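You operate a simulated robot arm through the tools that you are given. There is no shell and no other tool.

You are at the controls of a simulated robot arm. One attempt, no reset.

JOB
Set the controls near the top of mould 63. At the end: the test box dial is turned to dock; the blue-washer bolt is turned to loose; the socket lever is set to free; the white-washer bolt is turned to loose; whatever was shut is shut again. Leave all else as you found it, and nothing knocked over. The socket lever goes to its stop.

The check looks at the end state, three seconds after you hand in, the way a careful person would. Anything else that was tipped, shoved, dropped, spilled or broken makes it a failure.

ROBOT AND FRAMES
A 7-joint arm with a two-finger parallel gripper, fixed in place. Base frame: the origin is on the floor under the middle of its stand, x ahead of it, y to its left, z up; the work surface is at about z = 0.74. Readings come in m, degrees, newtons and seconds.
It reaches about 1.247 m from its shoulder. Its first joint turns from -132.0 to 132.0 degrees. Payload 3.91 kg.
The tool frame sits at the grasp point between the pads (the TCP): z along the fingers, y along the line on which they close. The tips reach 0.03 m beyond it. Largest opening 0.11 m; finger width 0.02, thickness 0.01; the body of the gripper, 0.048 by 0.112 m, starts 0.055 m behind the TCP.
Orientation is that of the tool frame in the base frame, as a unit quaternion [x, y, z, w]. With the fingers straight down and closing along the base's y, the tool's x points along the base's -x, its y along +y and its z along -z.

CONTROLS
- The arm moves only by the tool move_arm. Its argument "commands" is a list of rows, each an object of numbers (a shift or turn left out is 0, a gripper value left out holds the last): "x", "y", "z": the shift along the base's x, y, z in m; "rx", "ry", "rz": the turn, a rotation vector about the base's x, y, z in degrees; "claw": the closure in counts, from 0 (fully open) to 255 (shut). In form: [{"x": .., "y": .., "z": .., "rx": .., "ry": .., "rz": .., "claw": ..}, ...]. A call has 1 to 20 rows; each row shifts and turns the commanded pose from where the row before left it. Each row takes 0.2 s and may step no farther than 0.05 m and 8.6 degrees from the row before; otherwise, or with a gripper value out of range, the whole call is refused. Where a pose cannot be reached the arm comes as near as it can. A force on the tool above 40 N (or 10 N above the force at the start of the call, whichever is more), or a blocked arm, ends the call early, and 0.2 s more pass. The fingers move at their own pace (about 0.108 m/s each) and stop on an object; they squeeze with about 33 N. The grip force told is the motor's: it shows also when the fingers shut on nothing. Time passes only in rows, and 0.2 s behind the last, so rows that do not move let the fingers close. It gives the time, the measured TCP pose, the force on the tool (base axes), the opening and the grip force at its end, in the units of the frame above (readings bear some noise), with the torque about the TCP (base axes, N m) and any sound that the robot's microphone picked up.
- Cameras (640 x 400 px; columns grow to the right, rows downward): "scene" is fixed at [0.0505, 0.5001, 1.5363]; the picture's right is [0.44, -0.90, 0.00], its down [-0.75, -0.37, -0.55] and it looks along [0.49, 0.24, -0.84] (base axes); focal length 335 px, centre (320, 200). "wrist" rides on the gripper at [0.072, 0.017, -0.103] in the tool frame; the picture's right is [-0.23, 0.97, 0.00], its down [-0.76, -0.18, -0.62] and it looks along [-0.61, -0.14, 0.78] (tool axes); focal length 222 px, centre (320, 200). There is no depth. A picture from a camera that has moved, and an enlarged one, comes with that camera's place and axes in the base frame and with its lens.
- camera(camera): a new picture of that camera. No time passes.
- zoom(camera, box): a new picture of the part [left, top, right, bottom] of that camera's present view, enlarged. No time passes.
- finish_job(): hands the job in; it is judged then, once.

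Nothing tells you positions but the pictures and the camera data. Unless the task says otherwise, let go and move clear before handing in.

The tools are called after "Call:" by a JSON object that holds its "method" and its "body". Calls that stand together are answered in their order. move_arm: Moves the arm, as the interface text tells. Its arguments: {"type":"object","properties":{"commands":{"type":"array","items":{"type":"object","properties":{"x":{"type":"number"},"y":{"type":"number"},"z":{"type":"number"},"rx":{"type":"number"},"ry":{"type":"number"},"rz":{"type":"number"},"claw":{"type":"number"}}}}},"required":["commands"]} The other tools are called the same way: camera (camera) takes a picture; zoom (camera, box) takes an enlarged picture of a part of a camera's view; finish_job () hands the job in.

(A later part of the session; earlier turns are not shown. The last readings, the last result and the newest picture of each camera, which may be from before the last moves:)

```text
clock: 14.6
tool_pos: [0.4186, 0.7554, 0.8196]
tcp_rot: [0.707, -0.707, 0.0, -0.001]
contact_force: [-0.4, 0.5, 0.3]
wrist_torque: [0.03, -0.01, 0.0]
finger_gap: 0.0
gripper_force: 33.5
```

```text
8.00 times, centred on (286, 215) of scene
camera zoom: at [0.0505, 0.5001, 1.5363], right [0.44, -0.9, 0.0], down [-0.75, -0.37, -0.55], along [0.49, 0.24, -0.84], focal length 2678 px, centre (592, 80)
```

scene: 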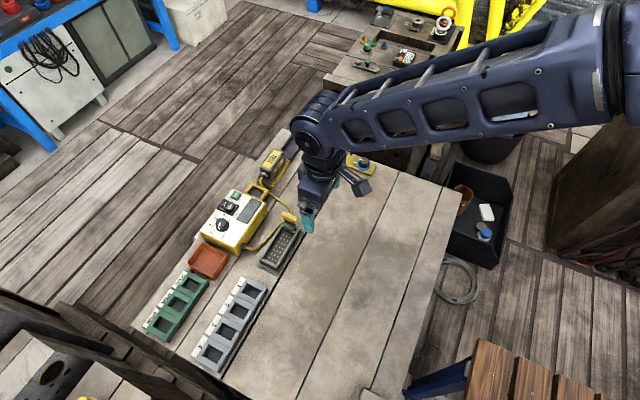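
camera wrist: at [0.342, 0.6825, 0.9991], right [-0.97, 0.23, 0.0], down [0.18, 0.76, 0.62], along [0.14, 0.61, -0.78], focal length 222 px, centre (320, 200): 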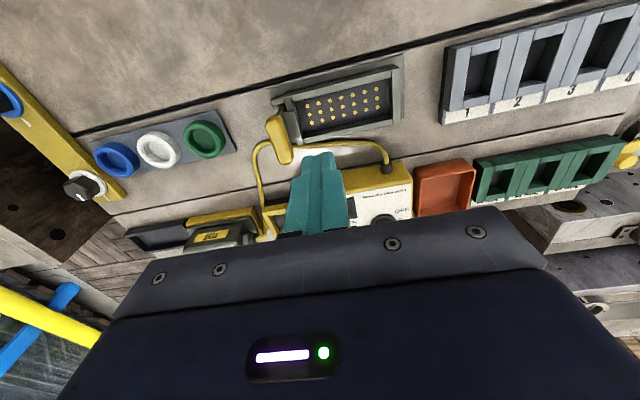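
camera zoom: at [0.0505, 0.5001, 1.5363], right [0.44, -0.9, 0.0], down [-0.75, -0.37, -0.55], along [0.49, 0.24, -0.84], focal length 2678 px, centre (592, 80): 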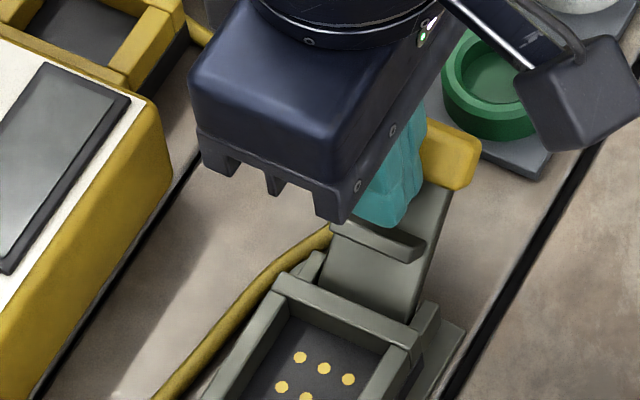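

The handle is in the same place in both views, so it seems to have gone on its own to a resting position. I'll press on slightly further to confirm it's against the stop.

Call:
{"method": "move_arm", "body": {"commands": [{"x": 0.003}, {"x": 0.003, "z": -0.001}, {}]}}

Call:
{"method": "zoom", "body": {"camera": "scene", "box": [250, 190, 322, 240]}}

```text
clock: 15.6
tool_pos: [0.4191, 0.7572, 0.8191]
tcp_rot: [0.709, -0.706, -0.001, 0.002]
contact_force: [-7.9, -0.7, 3.8]
wrist_torque: [-0.07, 0.19, -0.11]
finger_gap: 0.0
gripper_force: 33.0
stopped in row 3: the force on the tool passed its limit at 43 N (the readings are from after the stop); the commanded pose is now the measured one
```

```text
8.00 times, centred on (286, 215) of scene
camera zoom: at [0.0505, 0.5001, 1.5363], right [0.44, -0.9, 0.0], down [-0.75, -0.37, -0.55], along [0.49, 0.24, -0.84], focal length 2678 px, centre (592, 80)
```

zoom: 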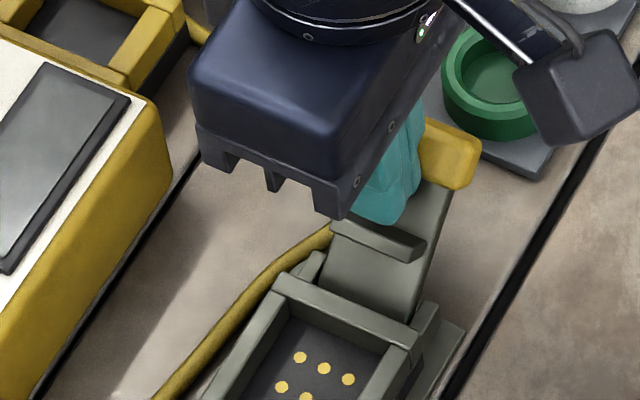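

The force rose sharply and the lever didn't move: it is against its stop. I'll back straight off, rise, and check that it stays there.

Call:
{"method": "move_arm", "body": {"commands": [{"x": -0.006}, {"x": -0.008, "z": 0.005}, {"z": 0.03}, {"z": 0.04}, {"z": 0.04, "y": -0.03}, {"z": 0.02, "y": -0.04, "claw": 0}, {"y": -0.03}, {}]}}

Call:
{"method": "zoom", "body": {"camera": "scene", "box": [250, 180, 330, 260]}}

Call:
{"method": "zoom", "body": {"camera": "wrist", "box": [250, 80, 450, 220]}}

Call:
{"method": "camera", "body": {"camera": "wrist"}}

```text
clock: 17.4
tool_pos: [0.4065, 0.6567, 0.9555]
tcp_rot: [0.708, -0.706, -0.001, 0.002]
contact_force: [-0.7, 0.1, 0.5]
wrist_torque: [0.01, -0.01, -0.01]
finger_gap: 0.1099
gripper_force: 0.0
```

```text
5.00 times, centred on (290, 220) of scene
camera zoom: at [0.0505, 0.5001, 1.5363], right [0.44, -0.9, 0.0], down [-0.75, -0.37, -0.55], along [0.49, 0.24, -0.84], focal length 1674 px, centre (470, 100)
```

zoom: 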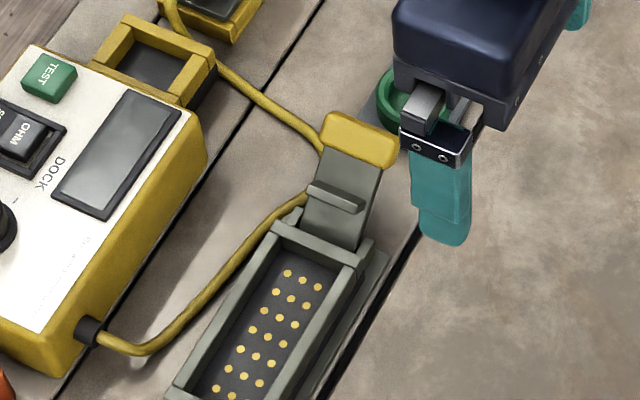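

```text
2.86 times, centred on (350, 150) of wrist
camera zoom: at [0.389, 0.5848, 1.0589], right [-0.97, 0.22, 0.0], down [0.18, 0.76, 0.62], along [0.14, 0.61, -0.78], focal length 635 px, centre (234, 343)
```

zoom: 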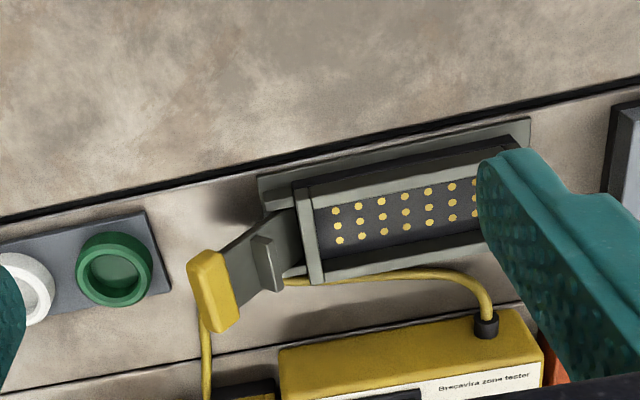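

```text
taken
camera wrist: at [0.389, 0.5848, 1.0589], right [-0.97, 0.22, 0.0], down [0.18, 0.76, 0.62], along [0.14, 0.61, -0.78], focal length 222 px, centre (320, 200)
```

wrist: 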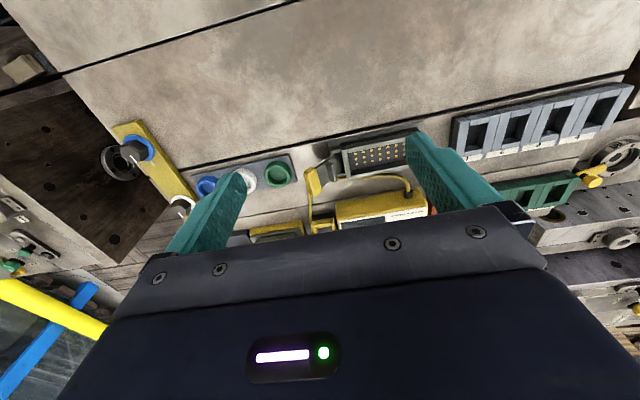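

The lever holds at its free stop. Now to the bolts: I'll move over toward the strip and take close views to fix their positions and hex orientation.

Call:
{"method": "move_arm", "body": {"commands": [{"x": 0.045, "y": -0.003}, {"x": 0.045, "y": -0.003}, {"x": 0.045, "y": -0.003}, {"x": 0.045, "y": -0.003, "z": -0.015}, {"x": 0.04, "y": -0.003, "z": -0.02}, {"x": 0.03, "z": -0.02}, {"z": -0.02}, {}]}}

Call:
{"method": "camera", "body": {"camera": "wrist"}}

Call:
{"method": "zoom", "body": {"camera": "wrist", "box": [240, 90, 400, 200]}}

```text
clock: 19.2
tool_pos: [0.6563, 0.6391, 0.8792]
tcp_rot: [0.708, -0.706, -0.001, 0.002]
contact_force: [0.1, -0.6, 0.2]
wrist_torque: [0.03, 0.01, 0.02]
finger_gap: 0.1099
gripper_force: 0.1
```

```text
taken
camera wrist: at [0.6393, 0.5682, 0.9825], right [-0.97, 0.22, 0.0], down [0.18, 0.76, 0.62], along [0.14, 0.61, -0.78], focal length 222 px, centre (320, 200)
```

wrist: 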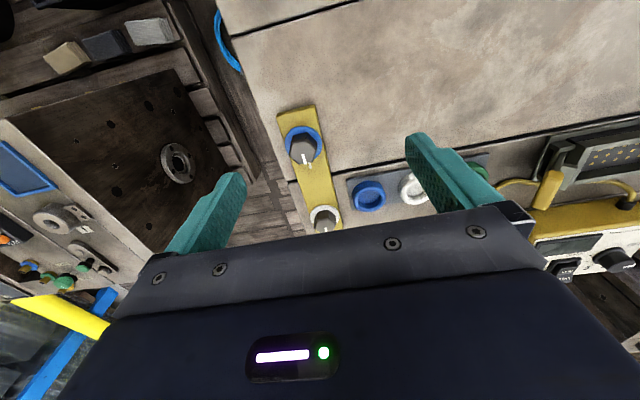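

```text
3.64 times, centred on (320, 145) of wrist
camera zoom: at [0.6393, 0.5682, 0.9825], right [-0.97, 0.22, 0.0], down [0.18, 0.76, 0.62], along [0.14, 0.61, -0.78], focal length 808 px, centre (320, 400)
```

zoom: 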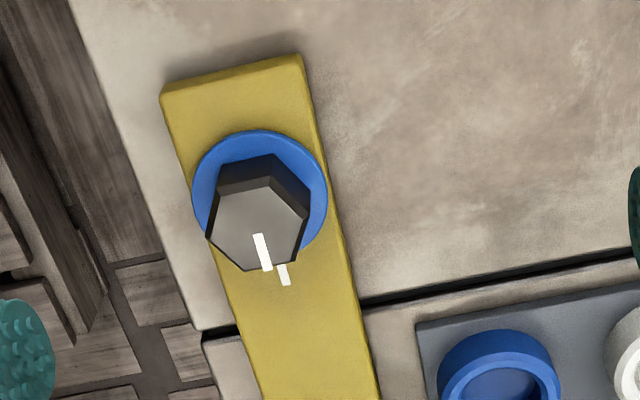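

I have a clear view: the blue bolt's index points to the middle of a flat toward +y, aligned with the strip mark, with its axis near (0.680, 0.665) and top about z 0.775. I'll yaw back so the fingers close along y on those flats and hover above it.

Call:
{"method": "move_arm", "body": {"commands": [{"x": 0.004, "y": 0.004, "rz": -8.2}, {"x": 0.004, "y": 0.004, "rz": -8.2}, {"x": 0.004, "y": 0.004, "rz": -8.2}, {"x": 0.004, "y": 0.004, "rz": -8.2}, {"x": 0.004, "y": 0.004, "rz": -8.2}, {"x": 0.003, "y": 0.004, "rz": -8.2}, {"y": 0.002, "rz": -8.2}, {"rz": -8.2}, {"rz": -8.2}, {"rz": -8.2}, {"rz": -8.0, "claw": 110}, {}, {}]}}

Call:
{"method": "camera", "body": {"camera": "wrist"}}

Call:
{"method": "zoom", "body": {"camera": "wrist", "box": [250, 110, 410, 220]}}

Call:
{"method": "zoom", "body": {"camera": "scene", "box": [310, 130, 390, 180]}}

```text
clock: 22.0
tool_pos: [0.6793, 0.6675, 0.8788]
tcp_rot: [-0.001, 1.0, 0.002, 0.0]
contact_force: [-0.1, -0.6, 0.0]
wrist_torque: [-0.01, -0.01, 0.02]
finger_gap: 0.0623
gripper_force: 0.0
```

```text
taken
camera wrist: at [0.6059, 0.6847, 0.9828], right [0.23, 0.97, 0.0], down [0.76, -0.18, 0.62], along [0.61, -0.14, -0.78], focal length 222 px, centre (320, 200)
```

wrist: 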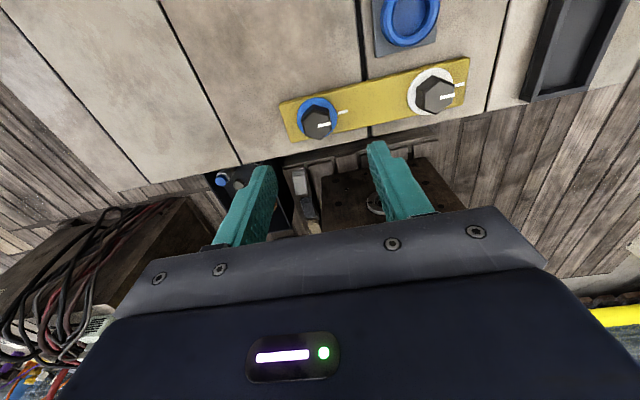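

```text
3.64 times, centred on (330, 165) of wrist
camera zoom: at [0.6059, 0.6847, 0.9828], right [0.23, 0.97, 0.0], down [0.76, -0.18, 0.62], along [0.61, -0.14, -0.78], focal length 808 px, centre (284, 327)
```

zoom: 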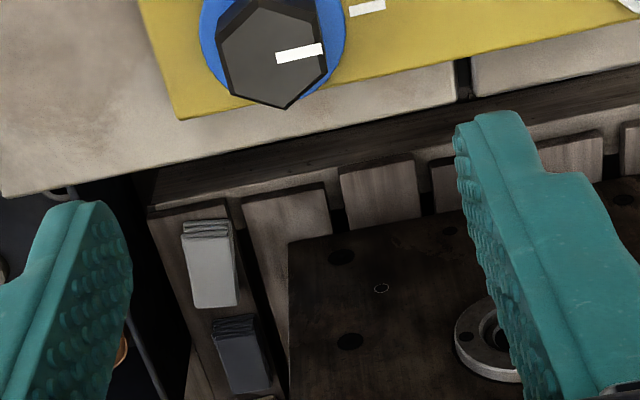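

```text
8.00 times, centred on (350, 155) of scene
camera zoom: at [0.0505, 0.5001, 1.5363], right [0.44, -0.9, 0.0], down [-0.75, -0.37, -0.55], along [0.49, 0.24, -0.84], focal length 2678 px, centre (80, 560)
```

zoom: 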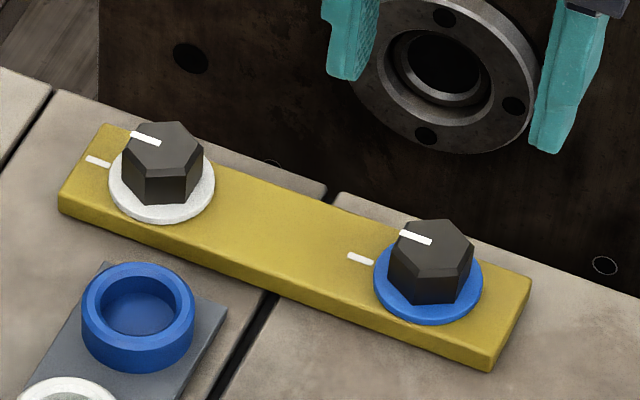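

The pointer marks on both bolts are clear in the scene view. I'll take one more zoom containing the whole blue bolt head to refine its centre.

Call:
{"method": "zoom", "body": {"camera": "wrist", "box": [270, 70, 370, 150]}}

Call:
{"method": "zoom", "body": {"camera": "wrist", "box": [390, 50, 490, 130]}}

```text
5.00 times, centred on (320, 110) of wrist
camera zoom: at [0.6059, 0.6847, 0.9828], right [0.23, 0.97, 0.0], down [0.76, -0.18, 0.62], along [0.61, -0.14, -0.78], focal length 1111 px, centre (320, 650)
```

zoom: 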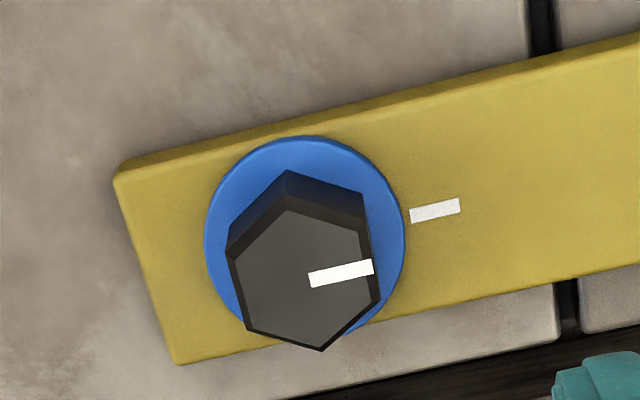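

```text
5.00 times, centred on (440, 90) of wrist
camera zoom: at [0.6059, 0.6847, 0.9828], right [0.23, 0.97, 0.0], down [0.76, -0.18, 0.62], along [0.61, -0.14, -0.78], focal length 1111 px, centre (-280, 750)
```

zoom: 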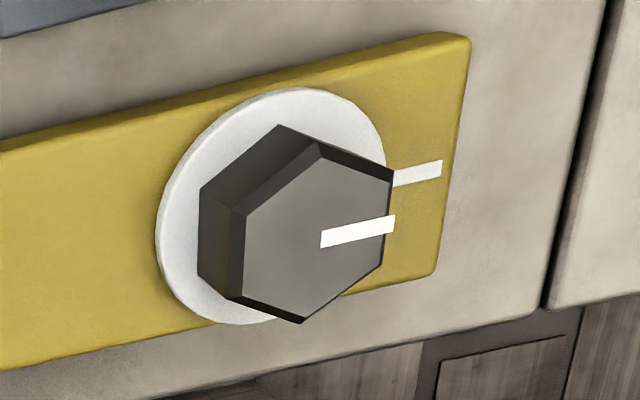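

The blue bolt axis is at (0.679, 0.6655), and its flats face ±y within a degree. I'll descend around it with the fingers open, stopping just above the washer.

Call:
{"method": "move_arm", "body": {"commands": [{"y": -0.002, "z": -0.02}, {"z": -0.03}, {"z": -0.025}, {"z": -0.01}, {}]}}

Call:
{"method": "zoom", "body": {"camera": "wrist", "box": [240, 120, 400, 230]}}

Call:
{"method": "zoom", "body": {"camera": "scene", "box": [320, 130, 400, 180]}}

```text
clock: 23.2
tool_pos: [0.6781, 0.6653, 0.7953]
tcp_rot: [-0.001, 1.0, 0.002, -0.001]
contact_force: [-0.3, -0.1, -0.1]
wrist_torque: [-0.01, 0.03, -0.01]
finger_gap: 0.0627
gripper_force: 0.1
```

```text
3.64 times, centred on (320, 175) of wrist
camera zoom: at [0.6059, 0.682, 0.8989], right [0.22, 0.97, 0.0], down [0.76, -0.18, 0.62], along [0.61, -0.14, -0.78], focal length 808 px, centre (320, 291)
```

zoom: 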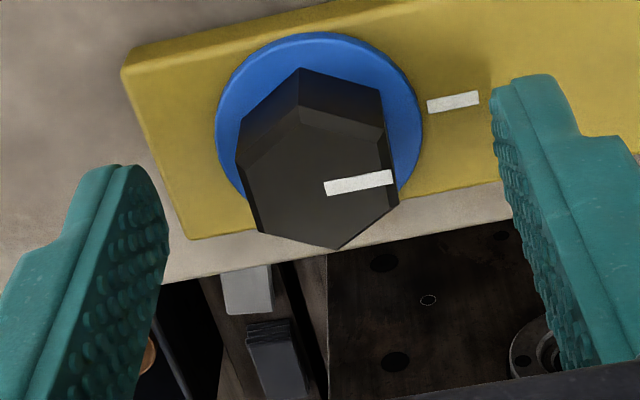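

```text
8.00 times, centred on (360, 155) of scene
camera zoom: at [0.0505, 0.5001, 1.5363], right [0.44, -0.9, 0.0], down [-0.75, -0.37, -0.55], along [0.49, 0.24, -0.84], focal length 2678 px, centre (0, 560)
```

zoom: 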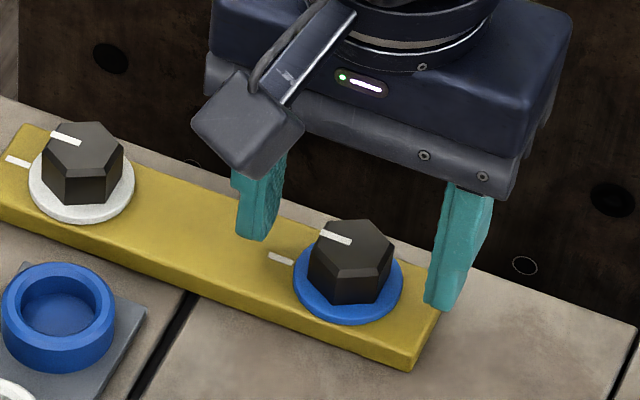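

The fingers straddle the blue bolt properly. I'll lower 3 mm more and close on the flats.

Call:
{"method": "move_arm", "body": {"commands": [{"z": -0.003, "x": 0.001}, {"claw": 255}, {}, {}, {}]}}

Call:
{"method": "zoom", "body": {"camera": "wrist", "box": [240, 120, 400, 230]}}

```text
clock: 24.4
tool_pos: [0.6795, 0.666, 0.7906]
tcp_rot: [-0.001, 1.0, 0.002, -0.001]
contact_force: [-2.2, -8.5, 2.7]
wrist_torque: [-0.57, 0.06, 0.02]
finger_gap: 0.0271
gripper_force: 44.5
```

```text
3.64 times, centred on (320, 175) of wrist
camera zoom: at [0.607, 0.6817, 0.8956], right [0.22, 0.97, 0.0], down [0.76, -0.18, 0.62], along [0.61, -0.14, -0.78], focal length 808 px, centre (320, 291)
```

zoom: 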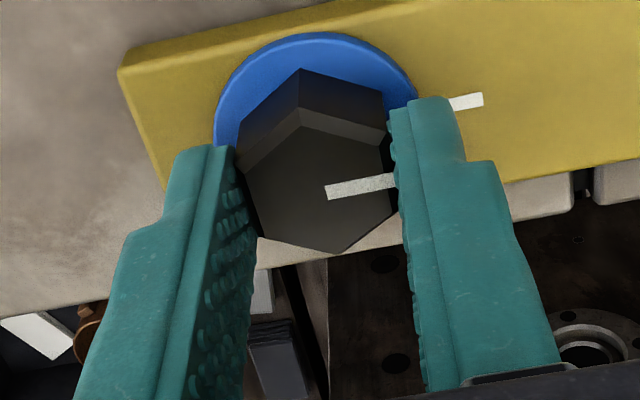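

Gripped on the flats (gap 27 mm). Now I'll turn counter-clockwise a little and watch the torque.

Call:
{"method": "move_arm", "body": {"commands": [{"rz": 5}, {"rz": 6}, {"rz": 6}, {}]}}

Call:
{"method": "zoom", "body": {"camera": "wrist", "box": [240, 100, 400, 230]}}

Call:
{"method": "zoom", "body": {"camera": "scene", "box": [320, 130, 400, 180]}}

```text
clock: 25.4
tool_pos: [0.6811, 0.6659, 0.7926]
tcp_rot: [-0.15, 0.989, 0.002, -0.001]
contact_force: [-9.0, -23.9, 12.3]
wrist_torque: [-1.06, 0.33, 0.0]
finger_gap: 0.027
gripper_force: 45.3
```

```text
3.08 times, centred on (320, 165) of wrist
camera zoom: at [0.6054, 0.6598, 0.8956], right [-0.07, 1.0, 0.0], down [0.78, 0.05, 0.62], along [0.62, 0.05, -0.78], focal length 684 px, centre (320, 308)
```

zoom: 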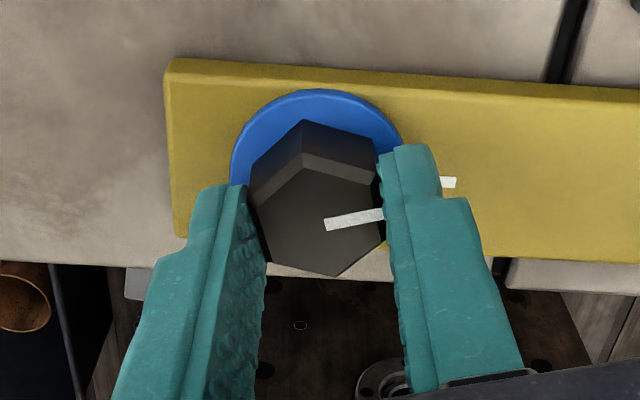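

```text
8.00 times, centred on (360, 155) of scene
camera zoom: at [0.0505, 0.5001, 1.5363], right [0.44, -0.9, 0.0], down [-0.75, -0.37, -0.55], along [0.49, 0.24, -0.84], focal length 2678 px, centre (0, 560)
```

zoom: 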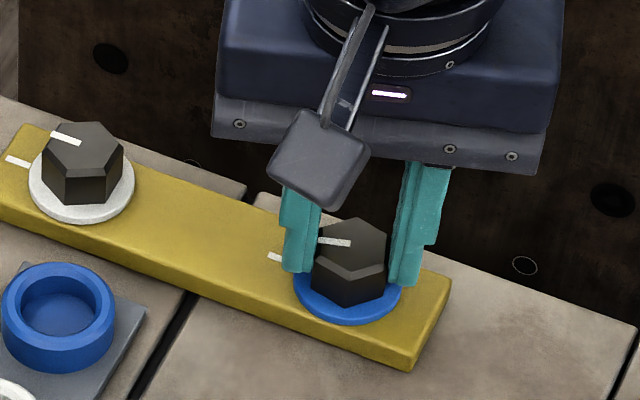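

The bolt turns with the gripper (about 17° so far). Side load is growing, so I'll trim the position a little to relieve it before going on.

Call:
{"method": "move_arm", "body": {"commands": [{"y": -0.001}, {"y": -0.001}, {}]}}

```text
clock: 26.2
tool_pos: [0.6805, 0.6651, 0.7934]
tcp_rot: [-0.15, 0.989, 0.003, 0.0]
contact_force: [2.9, 12.5, 7.7]
wrist_torque: [0.33, -0.58, 0.0]
finger_gap: 0.0269
gripper_force: 45.3
```

Call:
{"method": "move_arm", "body": {"commands": [{"y": 0.0007, "z": 0.0005, "rz": 4}, {"rz": 7}, {"rz": 7}, {}]}}

Call:
{"method": "zoom", "body": {"camera": "wrist", "box": [240, 100, 400, 230]}}

Call:
{"method": "zoom", "body": {"camera": "scene", "box": [320, 130, 400, 180]}}

```text
clock: 27.2
tool_pos: [0.6804, 0.6648, 0.7928]
tcp_rot: [-0.302, 0.953, 0.002, 0.0]
contact_force: [6.7, 27.5, 8.8]
wrist_torque: [0.53, -0.43, -0.01]
finger_gap: 0.0269
gripper_force: 45.2
```

```text
3.08 times, centred on (320, 165) of wrist
camera zoom: at [0.6107, 0.6368, 0.8957], right [-0.38, 0.93, 0.0], down [0.73, 0.29, 0.62], along [0.58, 0.24, -0.78], focal length 684 px, centre (320, 308)
```

zoom: 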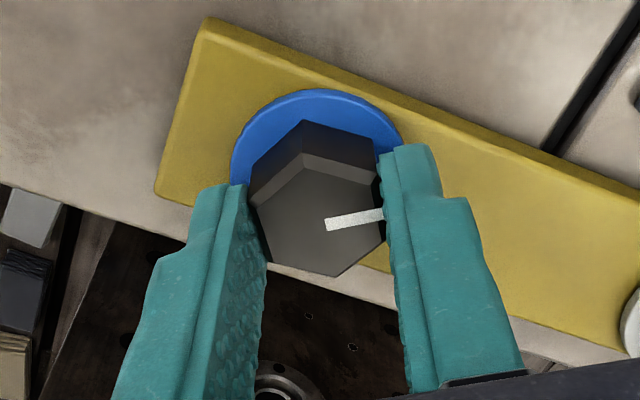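

```text
8.00 times, centred on (360, 155) of scene
camera zoom: at [0.0505, 0.5001, 1.5363], right [0.44, -0.9, 0.0], down [-0.75, -0.37, -0.55], along [0.49, 0.24, -0.84], focal length 2678 px, centre (0, 560)
```

zoom: 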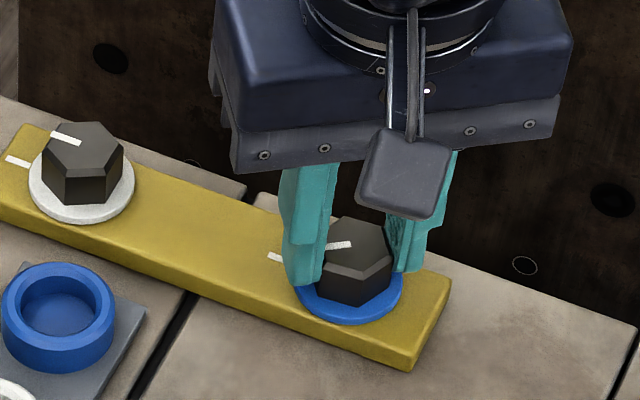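

The bolt follows smoothly (35° now, almost no resisting torque). I'll trim y again and keep turning.

Call:
{"method": "move_arm", "body": {"commands": [{"y": 0.0013, "rz": 3}, {"rz": 6}, {}]}}

```text
clock: 28.0
tool_pos: [0.6796, 0.6654, 0.7916]
tcp_rot: [-0.376, 0.927, 0.001, -0.001]
contact_force: [2.0, 15.1, 14.8]
wrist_torque: [0.07, -0.05, -0.02]
finger_gap: 0.0273
gripper_force: 45.0
```

Call:
{"method": "move_arm", "body": {"commands": [{"y": 0.0008, "z": 0.001, "rz": 3}, {"rz": 6}, {"rz": 6}, {}]}}

Call:
{"method": "zoom", "body": {"camera": "wrist", "box": [240, 100, 400, 230]}}

```text
clock: 29.0
tool_pos: [0.6799, 0.6648, 0.7925]
tcp_rot: [-0.494, 0.87, 0.0, -0.002]
contact_force: [0.8, -8.9, 12.9]
wrist_torque: [-0.45, -0.16, -0.04]
finger_gap: 0.027
gripper_force: 45.3
```

```text
3.08 times, centred on (320, 165) of wrist
camera zoom: at [0.6281, 0.6117, 0.8961], right [-0.72, 0.69, 0.0], down [0.55, 0.56, 0.62], along [0.43, 0.45, -0.78], focal length 684 px, centre (320, 308)
```

zoom: 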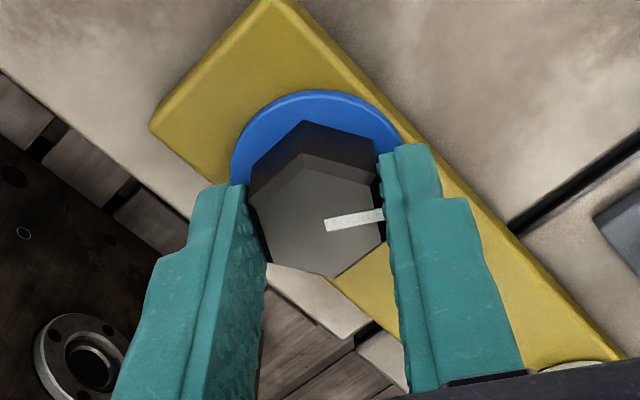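

About 59° turned and still free, with no stop or click. Continuing toward 90°.

Call:
{"method": "move_arm", "body": {"commands": [{"y": -0.0004, "z": 0.0008, "rz": 4}, {"rz": 6}, {"rz": 6}, {}]}}

```text
clock: 30.0
tool_pos: [0.6814, 0.6644, 0.7932]
tcp_rot: [-0.61, 0.792, 0.001, -0.001]
contact_force: [1.0, -14.7, -0.2]
wrist_torque: [-0.47, -0.32, 0.01]
finger_gap: 0.0272
gripper_force: 45.4
```

Call:
{"method": "move_arm", "body": {"commands": [{"y": -0.0007, "rz": 4}, {"rz": 6}, {"rz": 4}, {}]}}

Call:
{"method": "zoom", "body": {"camera": "wrist", "box": [240, 100, 400, 230]}}

Call:
{"method": "zoom", "body": {"camera": "scene", "box": [320, 130, 400, 180]}}

```text
clock: 31.0
tool_pos: [0.6799, 0.6649, 0.7935]
tcp_rot: [-0.702, 0.712, 0.001, -0.001]
contact_force: [5.1, -3.2, -3.6]
wrist_torque: [-0.16, -0.51, 0.01]
finger_gap: 0.027
gripper_force: 45.5
```

```text
3.08 times, centred on (320, 165) of wrist
camera zoom: at [0.6619, 0.5931, 0.8973], right [-0.97, 0.24, 0.0], down [0.19, 0.76, 0.62], along [0.15, 0.6, -0.78], focal length 684 px, centre (320, 308)
```

zoom: 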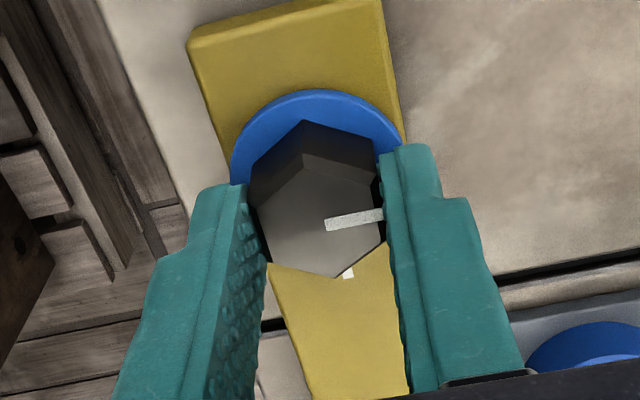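

```text
8.00 times, centred on (360, 155) of scene
camera zoom: at [0.0505, 0.5001, 1.5363], right [0.44, -0.9, 0.0], down [-0.75, -0.37, -0.55], along [0.49, 0.24, -0.84], focal length 2678 px, centre (0, 560)
```

zoom: 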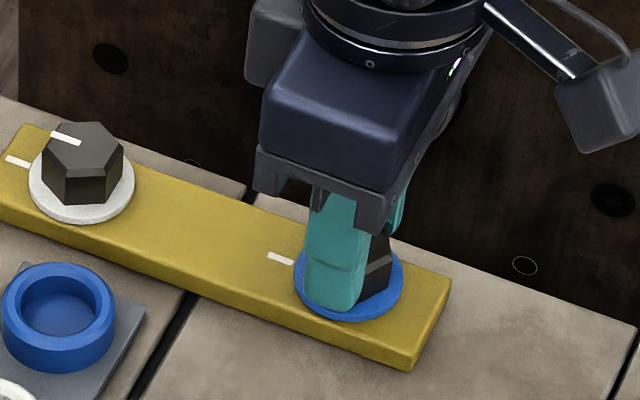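

90° turned and still free. I'll go a bit further to find whether there's a stop, watching for torque about z.

Call:
{"method": "move_arm", "body": {"commands": [{"x": 0.0003, "rz": 4}, {"rz": 5}, {}]}}

Call:
{"method": "zoom", "body": {"camera": "wrist", "box": [240, 100, 400, 230]}}

```text
clock: 31.8
tool_pos: [0.6796, 0.6651, 0.7943]
tcp_rot: [0.756, -0.655, -0.001, 0.002]
contact_force: [5.1, 6.5, -2.7]
wrist_torque: [0.34, -0.47, 0.02]
finger_gap: 0.0271
gripper_force: 44.8
```

```text
3.08 times, centred on (320, 165) of wrist
camera zoom: at [0.6734, 0.5912, 0.8974], right [-1.0, 0.09, 0.0], down [0.07, 0.78, 0.62], along [0.05, 0.62, -0.78], focal length 684 px, centre (320, 308)
```

zoom: 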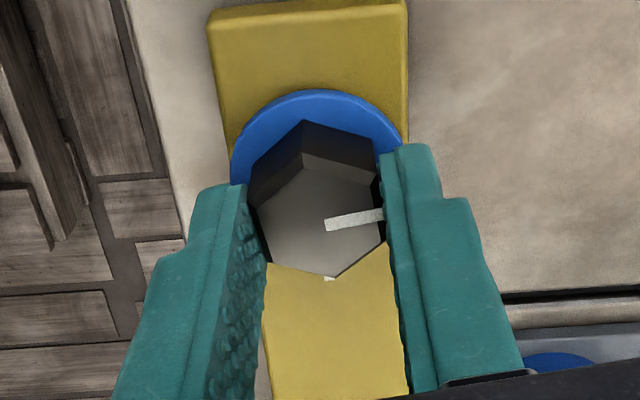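

Call:
{"method": "move_arm", "body": {"commands": [{"x": 0.0003, "y": 0.0003, "rz": 5}, {"rz": 5}, {"rz": 5}, {}]}}

Call:
{"method": "zoom", "body": {"camera": "wrist", "box": [240, 100, 400, 230]}}

```text
clock: 32.8
tool_pos: [0.6802, 0.6656, 0.7943]
tcp_rot: [0.835, -0.55, 0.001, 0.002]
contact_force: [2.4, -1.7, 1.8]
wrist_torque: [0.02, -0.36, 0.04]
finger_gap: 0.0271
gripper_force: 44.6
```

```text
3.08 times, centred on (320, 165) of wrist
camera zoom: at [0.6927, 0.5923, 0.8974], right [-0.98, -0.17, 0.0], down [-0.13, 0.77, 0.62], along [-0.11, 0.61, -0.78], focal length 684 px, centre (320, 308)
```

zoom: 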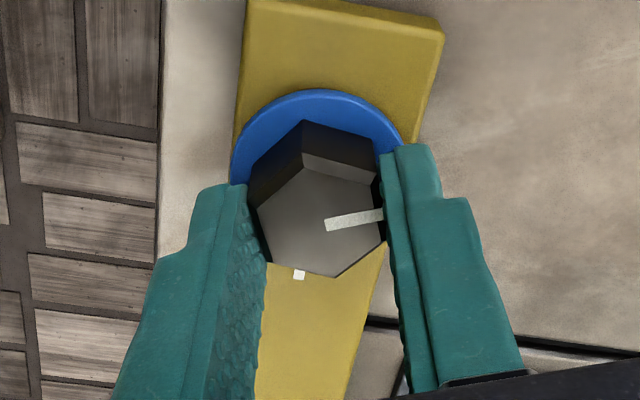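

Call:
{"method": "move_arm", "body": {"commands": [{"rz": 5}, {"rz": 5}, {"rz": 5}, {}]}}

Call:
{"method": "zoom", "body": {"camera": "wrist", "box": [240, 100, 400, 230]}}

```text
clock: 33.8
tool_pos: [0.6791, 0.6651, 0.7937]
tcp_rot: [0.9, -0.436, 0.0, 0.002]
contact_force: [0.2, -8.2, 7.5]
wrist_torque: [-0.2, -0.4, 0.01]
finger_gap: 0.027
gripper_force: 45.4
```

```text
3.08 times, centred on (320, 165) of wrist
camera zoom: at [0.7111, 0.5982, 0.8975], right [-0.91, -0.42, 0.0], down [-0.33, 0.71, 0.62], along [-0.27, 0.56, -0.78], focal length 684 px, centre (320, 308)
```

zoom: 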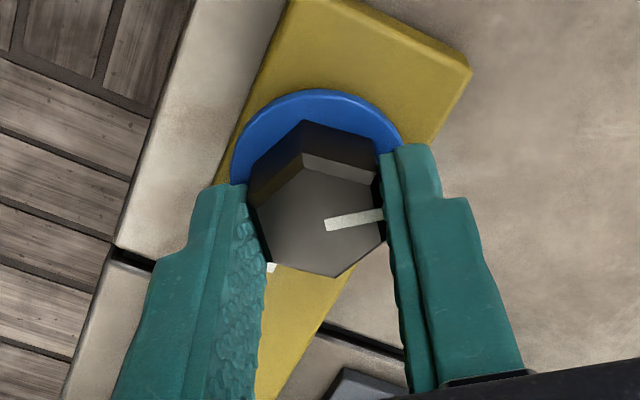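

Call:
{"method": "move_arm", "body": {"commands": [{"rz": 5}, {"rz": 5}, {"rz": 5}, {}]}}

Call:
{"method": "zoom", "body": {"camera": "wrist", "box": [240, 100, 400, 230]}}

```text
clock: 34.8
tool_pos: [0.6793, 0.6648, 0.7933]
tcp_rot: [0.949, -0.316, -0.001, 0.001]
contact_force: [-3.1, -9.6, 15.9]
wrist_torque: [0.08, 0.14, -0.02]
finger_gap: 0.0272
gripper_force: 45.1
```

```text
3.08 times, centred on (320, 165) of wrist
camera zoom: at [0.7274, 0.6087, 0.8975], right [-0.77, -0.64, 0.0], down [-0.5, 0.6, 0.62], along [-0.4, 0.47, -0.78], focal length 684 px, centre (320, 308)
```

zoom: 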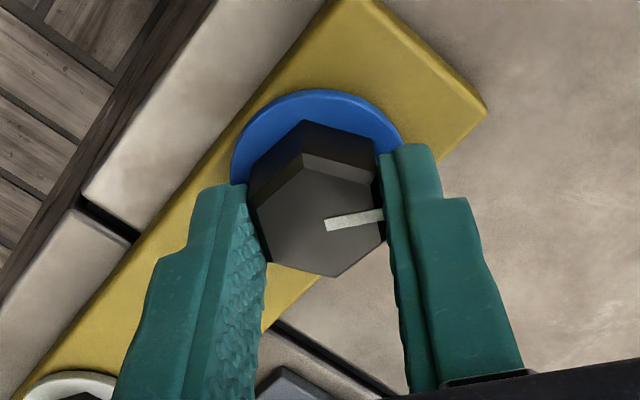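

Still free at about 143°. Continuing on with a small height trim.

Call:
{"method": "move_arm", "body": {"commands": [{"z": 0.0008, "y": -0.0003, "rz": 5}, {"rz": 5}, {"rz": 5}, {"rz": 5}, {}]}}

Call:
{"method": "zoom", "body": {"camera": "wrist", "box": [240, 100, 400, 230]}}

Call:
{"method": "camera", "body": {"camera": "scene"}}

```text
clock: 36.0
tool_pos: [0.6807, 0.6635, 0.7934]
tcp_rot: [0.989, -0.146, -0.001, 0.001]
contact_force: [-5.0, -1.6, 12.9]
wrist_torque: [0.3, 0.31, -0.05]
finger_gap: 0.027
gripper_force: 45.5
```

```text
3.08 times, centred on (320, 165) of wrist
camera zoom: at [0.7439, 0.6285, 0.8979], right [-0.5, -0.87, 0.0], down [-0.68, 0.39, 0.62], along [-0.54, 0.31, -0.78], focal length 684 px, centre (320, 308)
```

zoom: 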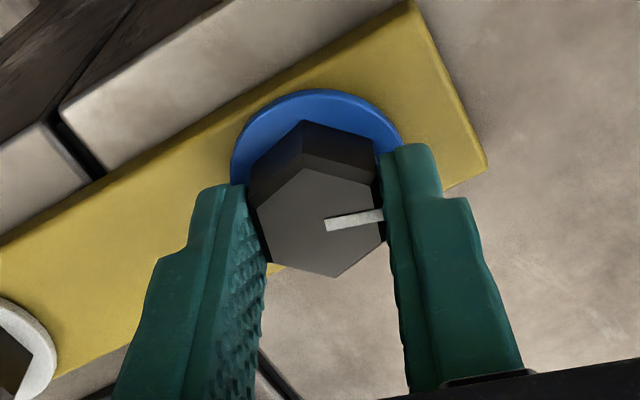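

```text
taken
```

scene: 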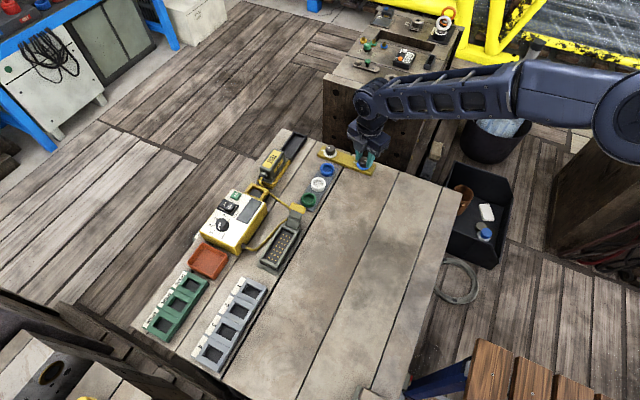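

Call:
{"method": "move_arm", "body": {"commands": [{"z": 0.0006, "rz": 5}, {"rz": 5}, {"rz": 5}, {}]}}

Call:
{"method": "zoom", "body": {"camera": "wrist", "box": [240, 100, 400, 230]}}

```text
clock: 37.0
tool_pos: [0.6799, 0.6646, 0.7949]
tcp_rot: [1.0, -0.016, -0.001, 0.002]
contact_force: [-10.7, -0.7, 5.6]
wrist_torque: [0.28, 0.28, -0.01]
finger_gap: 0.027
gripper_force: 45.0
```

```text
3.08 times, centred on (320, 165) of wrist
camera zoom: at [0.7512, 0.6466, 0.8983], right [-0.26, -0.97, 0.0], down [-0.76, 0.2, 0.62], along [-0.6, 0.16, -0.78], focal length 684 px, centre (320, 308)
```

zoom: 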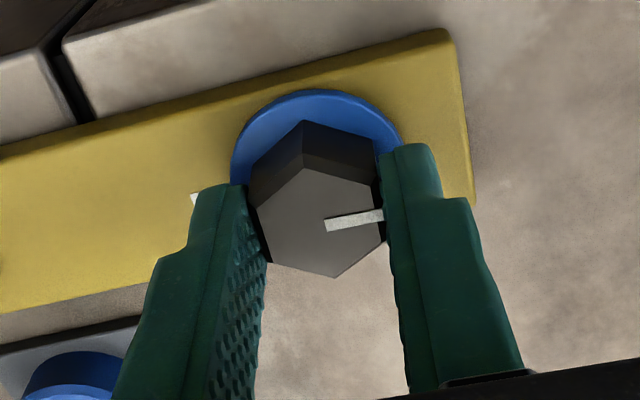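

Half a turn now (pointer opposite the mark), still free. I'll test a little beyond for a stop.

Call:
{"method": "move_arm", "body": {"commands": [{"rz": 4}, {"rz": 4}, {}]}}

Call:
{"method": "zoom", "body": {"camera": "wrist", "box": [240, 100, 400, 230]}}

```text
clock: 37.8
tool_pos: [0.6807, 0.6649, 0.7948]
tcp_rot: [0.999, 0.054, 0.001, 0.001]
contact_force: [-10.7, 1.4, 7.8]
wrist_torque: [0.37, 0.55, -0.02]
finger_gap: 0.0273
gripper_force: 44.8
```

```text
3.08 times, centred on (320, 165) of wrist
camera zoom: at [0.7531, 0.6566, 0.8984], right [-0.12, -0.99, 0.0], down [-0.78, 0.1, 0.62], along [-0.62, 0.07, -0.78], focal length 684 px, centre (320, 308)
```

zoom: 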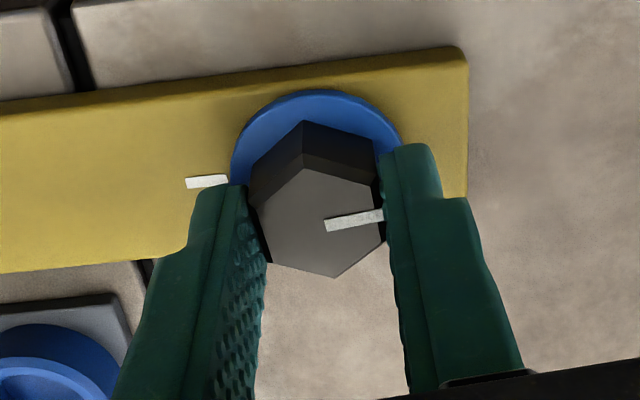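

Call:
{"method": "move_arm", "body": {"commands": [{"x": -0.0006, "z": 0.0003, "rz": 5}, {"rz": 5}, {"rz": 5}, {"rz": 5}, {}]}}

Call:
{"method": "zoom", "body": {"camera": "wrist", "box": [240, 100, 400, 230]}}

```text
clock: 39.0
tool_pos: [0.6802, 0.6652, 0.7956]
tcp_rot: [0.974, 0.227, 0.002, 0.002]
contact_force: [-2.8, 4.0, 8.3]
wrist_torque: [0.36, 0.1, -0.02]
finger_gap: 0.027
gripper_force: 45.2
```

```text
3.08 times, centred on (320, 165) of wrist
camera zoom: at [0.7515, 0.6825, 0.8988], right [0.23, -0.97, 0.0], down [-0.76, -0.18, 0.62], along [-0.6, -0.14, -0.78], focal length 684 px, centre (320, 308)
```

zoom: 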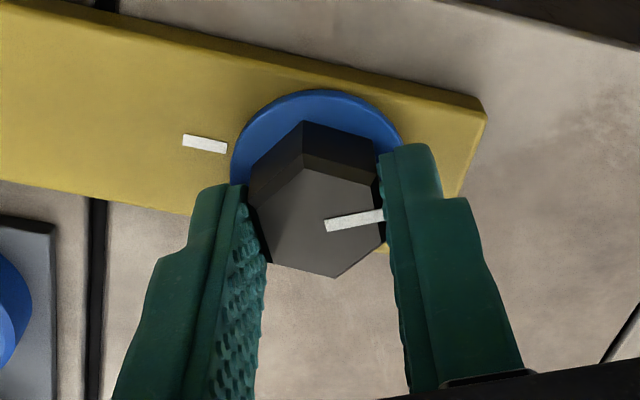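

Still free at 206°. I'll check the scene view to see whether the bolt and washer are rising as they unscrew.

Call:
{"method": "zoom", "body": {"camera": "scene", "box": [320, 130, 400, 180]}}

Call:
{"method": "zoom", "body": {"camera": "wrist", "box": [270, 120, 370, 180]}}

```text
8.00 times, centred on (360, 155) of scene
camera zoom: at [0.0505, 0.5001, 1.5363], right [0.44, -0.9, 0.0], down [-0.75, -0.37, -0.55], along [0.49, 0.24, -0.84], focal length 2678 px, centre (0, 560)
```

zoom: 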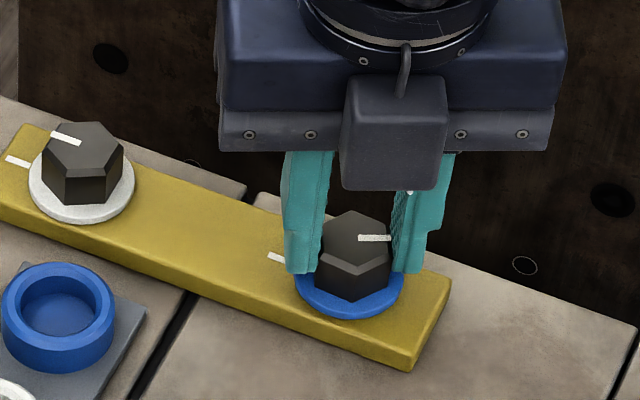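

```text
6.40 times, centred on (320, 150) of wrist
camera zoom: at [0.7515, 0.6825, 0.8988], right [0.23, -0.97, 0.0], down [-0.76, -0.18, 0.62], along [-0.6, -0.14, -0.78], focal length 1422 px, centre (320, 520)
```

zoom: 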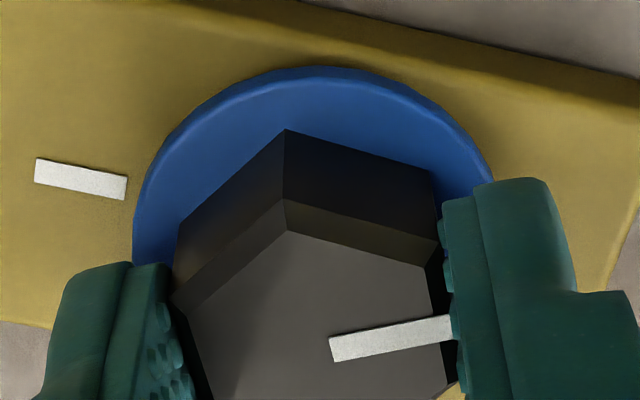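

The blue bolt and washer are rising slightly as they unscrew — clearly the loosening direction. I'll keep turning with a matching slow rise until it meets its stop.

Call:
{"method": "move_arm", "body": {"commands": [{"z": 0.0006, "rz": 5}, {"z": 0.0001, "rz": 5}, {"z": 0.0001, "rz": 5}, {"z": 0.0001, "rz": 5}, {}]}}

Call:
{"method": "zoom", "body": {"camera": "wrist", "box": [240, 100, 400, 230]}}

```text
clock: 40.2
tool_pos: [0.6801, 0.6661, 0.7966]
tcp_rot: [0.92, 0.392, 0.001, 0.002]
contact_force: [-1.7, 3.4, -3.0]
wrist_torque: [0.42, 0.26, 0.02]
finger_gap: 0.027
gripper_force: 44.8
```

```text
3.08 times, centred on (320, 165) of wrist
camera zoom: at [0.7415, 0.7061, 0.8997], right [0.55, -0.84, 0.0], down [-0.66, -0.43, 0.62], along [-0.52, -0.34, -0.78], focal length 684 px, centre (320, 308)
```

zoom: 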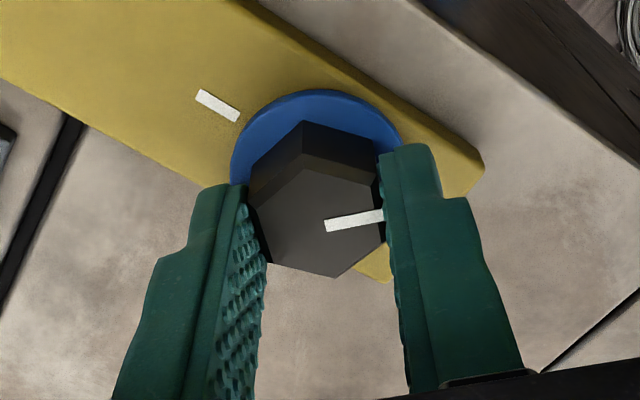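

Call:
{"method": "move_arm", "body": {"commands": [{"z": 0.0001, "rz": 5}, {"z": 0.0001, "rz": 5}, {"z": 0.0001, "rz": 5}, {"z": 0.0001, "rz": 5}, {}]}}

Call:
{"method": "zoom", "body": {"camera": "wrist", "box": [240, 100, 400, 230]}}

```text
clock: 41.4
tool_pos: [0.6804, 0.6653, 0.7952]
tcp_rot: [0.838, 0.546, 0.002, 0.0]
contact_force: [0.4, 4.0, -3.8]
wrist_torque: [0.24, 0.31, 0.02]
finger_gap: 0.0274
gripper_force: 45.4
```

```text
3.08 times, centred on (320, 165) of wrist
camera zoom: at [0.7237, 0.7249, 0.9002], right [0.8, -0.6, 0.0], down [-0.47, -0.63, 0.62], along [-0.37, -0.5, -0.78], focal length 684 px, centre (320, 308)
```

zoom: 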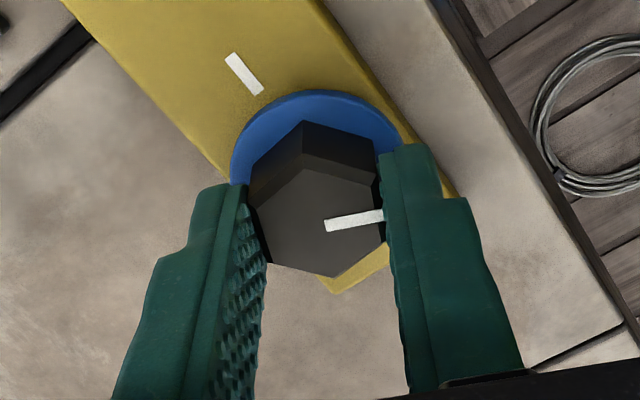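

Call:
{"method": "move_arm", "body": {"commands": [{"z": 0.0001, "rz": 5}, {"rz": 5}, {"z": 0.0001, "rz": 5}, {"z": 0.0001, "rz": 5}, {}]}}

Call:
{"method": "zoom", "body": {"camera": "wrist", "box": [240, 100, 400, 230]}}

Call:
{"method": "zoom", "body": {"camera": "scene", "box": [320, 130, 400, 180]}}

```text
clock: 42.2
tool_pos: [0.678, 0.6579, 0.7988]
tcp_rot: [0.758, 0.652, -0.003, 0.032]
contact_force: [-1.1, 11.1, -9.6]
wrist_torque: [0.18, 0.57, -0.02]
finger_gap: 0.0277
gripper_force: 45.3
out of reach, approached as far as the arm can: row 4
stopped in row 4: the force on the tool passed its limit at 128 N (the readings are from after the stop); the commanded pose is now the measured one
```

```text
3.08 times, centred on (320, 165) of wrist
camera zoom: at [0.7009, 0.7333, 0.9005], right [0.93, -0.37, 0.05], down [-0.31, -0.69, 0.65], along [-0.2, -0.62, -0.76], focal length 684 px, centre (320, 308)
```

zoom: 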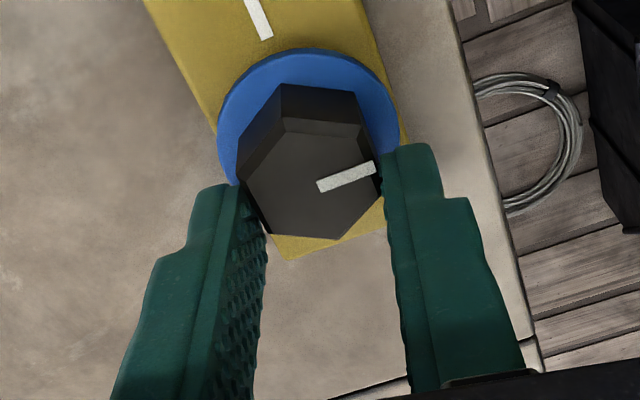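

```text
8.00 times, centred on (360, 155) of scene
camera zoom: at [0.0505, 0.5001, 1.5363], right [0.44, -0.9, 0.0], down [-0.75, -0.37, -0.55], along [0.49, 0.24, -0.84], focal length 2678 px, centre (0, 560)
```

zoom: 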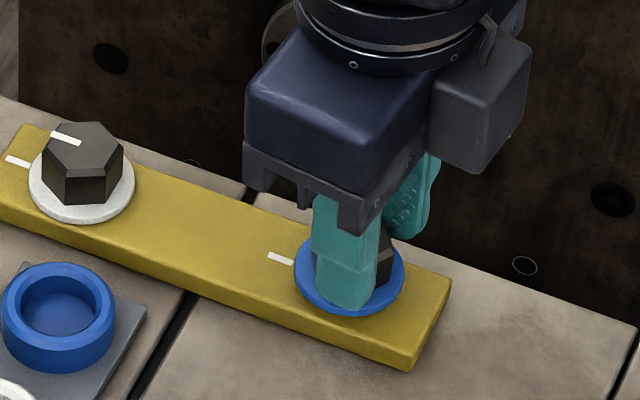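

The arm's own wrist limit was reached at about 260° and the grip slipped a little. I'll open, lift straight clear, level the tool, and look at the bolt.

Call:
{"method": "move_arm", "body": {"commands": [{"claw": 110}, {}, {"z": 0.003}, {"z": 0.02}, {"z": 0.03}, {"z": 0.03, "rx": 1.5, "ry": 1.1}, {"rx": 1.5, "ry": 1.0}, {}]}}

Call:
{"method": "camera", "body": {"camera": "wrist"}}

Call:
{"method": "zoom", "body": {"camera": "scene", "box": [310, 130, 390, 180]}}

```text
clock: 44.0
tool_pos: [0.6796, 0.657, 0.8837]
tcp_rot: [0.758, 0.652, 0.001, -0.001]
contact_force: [0.4, -0.4, -0.1]
wrist_torque: [0.03, -0.04, -0.02]
finger_gap: 0.0623
gripper_force: 0.1
```

```text
taken
camera wrist: at [0.7062, 0.7263, 0.9874], right [0.93, -0.37, 0.0], down [-0.29, -0.73, 0.62], along [-0.23, -0.58, -0.78], focal length 222 px, centre (320, 200)
```

wrist: 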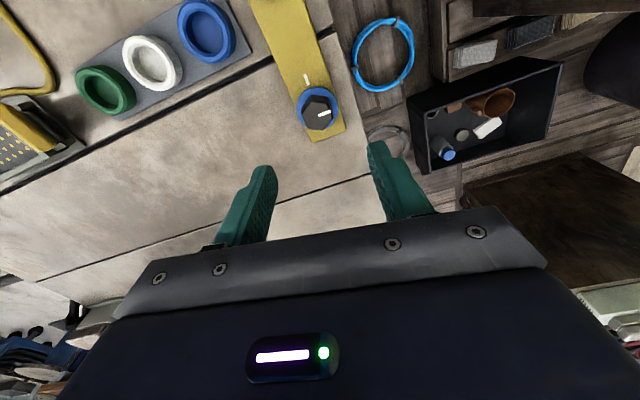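

```text
8.00 times, centred on (350, 155) of scene
camera zoom: at [0.0505, 0.5001, 1.5363], right [0.44, -0.9, 0.0], down [-0.75, -0.37, -0.55], along [0.49, 0.24, -0.84], focal length 2678 px, centre (80, 560)
```

zoom: 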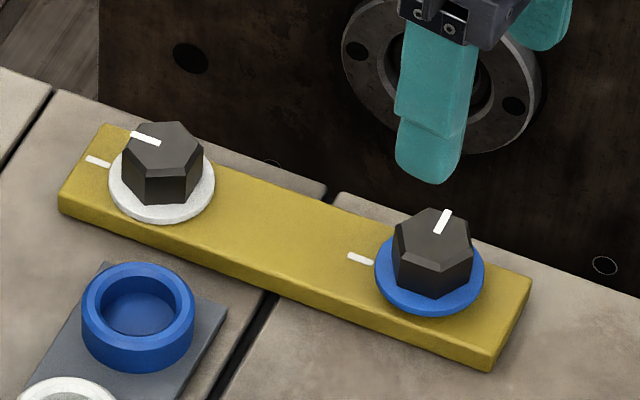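

The blue bolt is visibly raised and its pointer now faces away (+x). I'll look closely at it before deciding how much further to turn.

Call:
{"method": "zoom", "body": {"camera": "wrist", "box": [270, 60, 370, 150]}}

Call:
{"method": "zoom", "body": {"camera": "scene", "box": [340, 145, 380, 172]}}

Call:
{"method": "zoom", "body": {"camera": "scene", "box": [355, 30, 395, 60]}}

```text
4.44 times, centred on (320, 105) of wrist
camera zoom: at [0.7062, 0.7263, 0.9874], right [0.93, -0.37, 0.0], down [-0.29, -0.73, 0.62], along [-0.23, -0.58, -0.78], focal length 987 px, centre (320, 622)
```

zoom: 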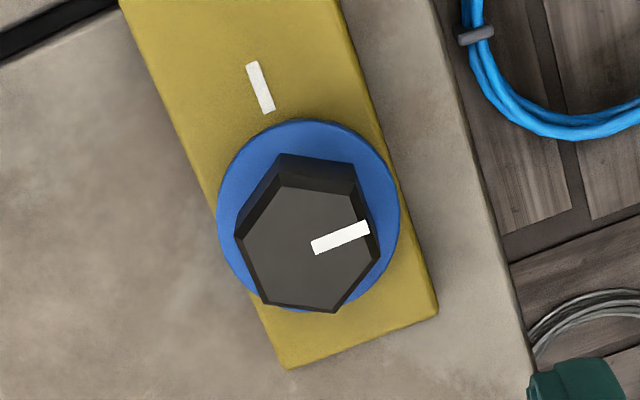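

```text
14.81 times, centred on (360, 158) of scene
camera zoom: at [0.0505, 0.5001, 1.5363], right [0.44, -0.9, 0.0], down [-0.75, -0.37, -0.55], along [0.49, 0.24, -0.84], focal length 4960 px, centre (-273, 815)
```

zoom: 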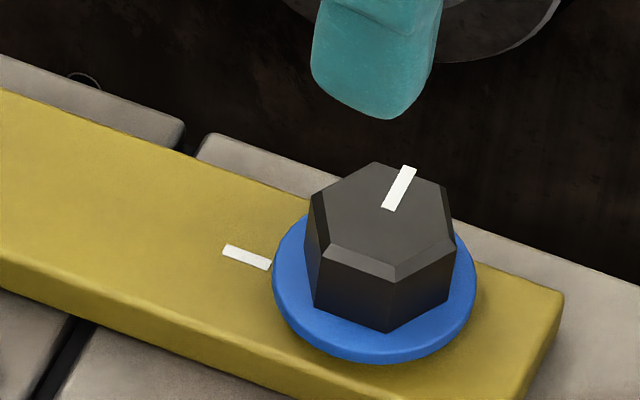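

```text
13.33 times, centred on (375, 45) of scene
camera zoom: at [0.0505, 0.5001, 1.5363], right [0.44, -0.9, 0.0], down [-0.75, -0.37, -0.55], along [0.49, 0.24, -0.84], focal length 4464 px, centre (-413, 2267)
```

zoom: 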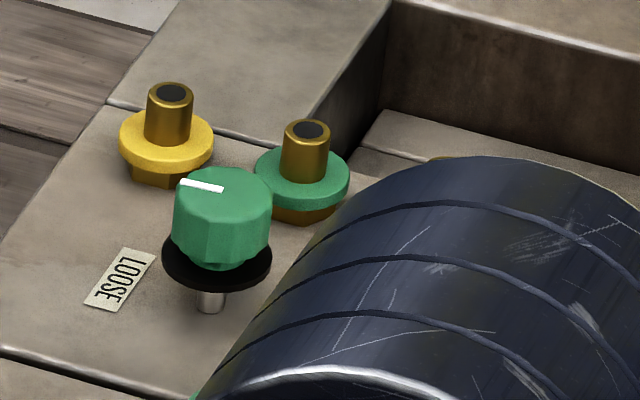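

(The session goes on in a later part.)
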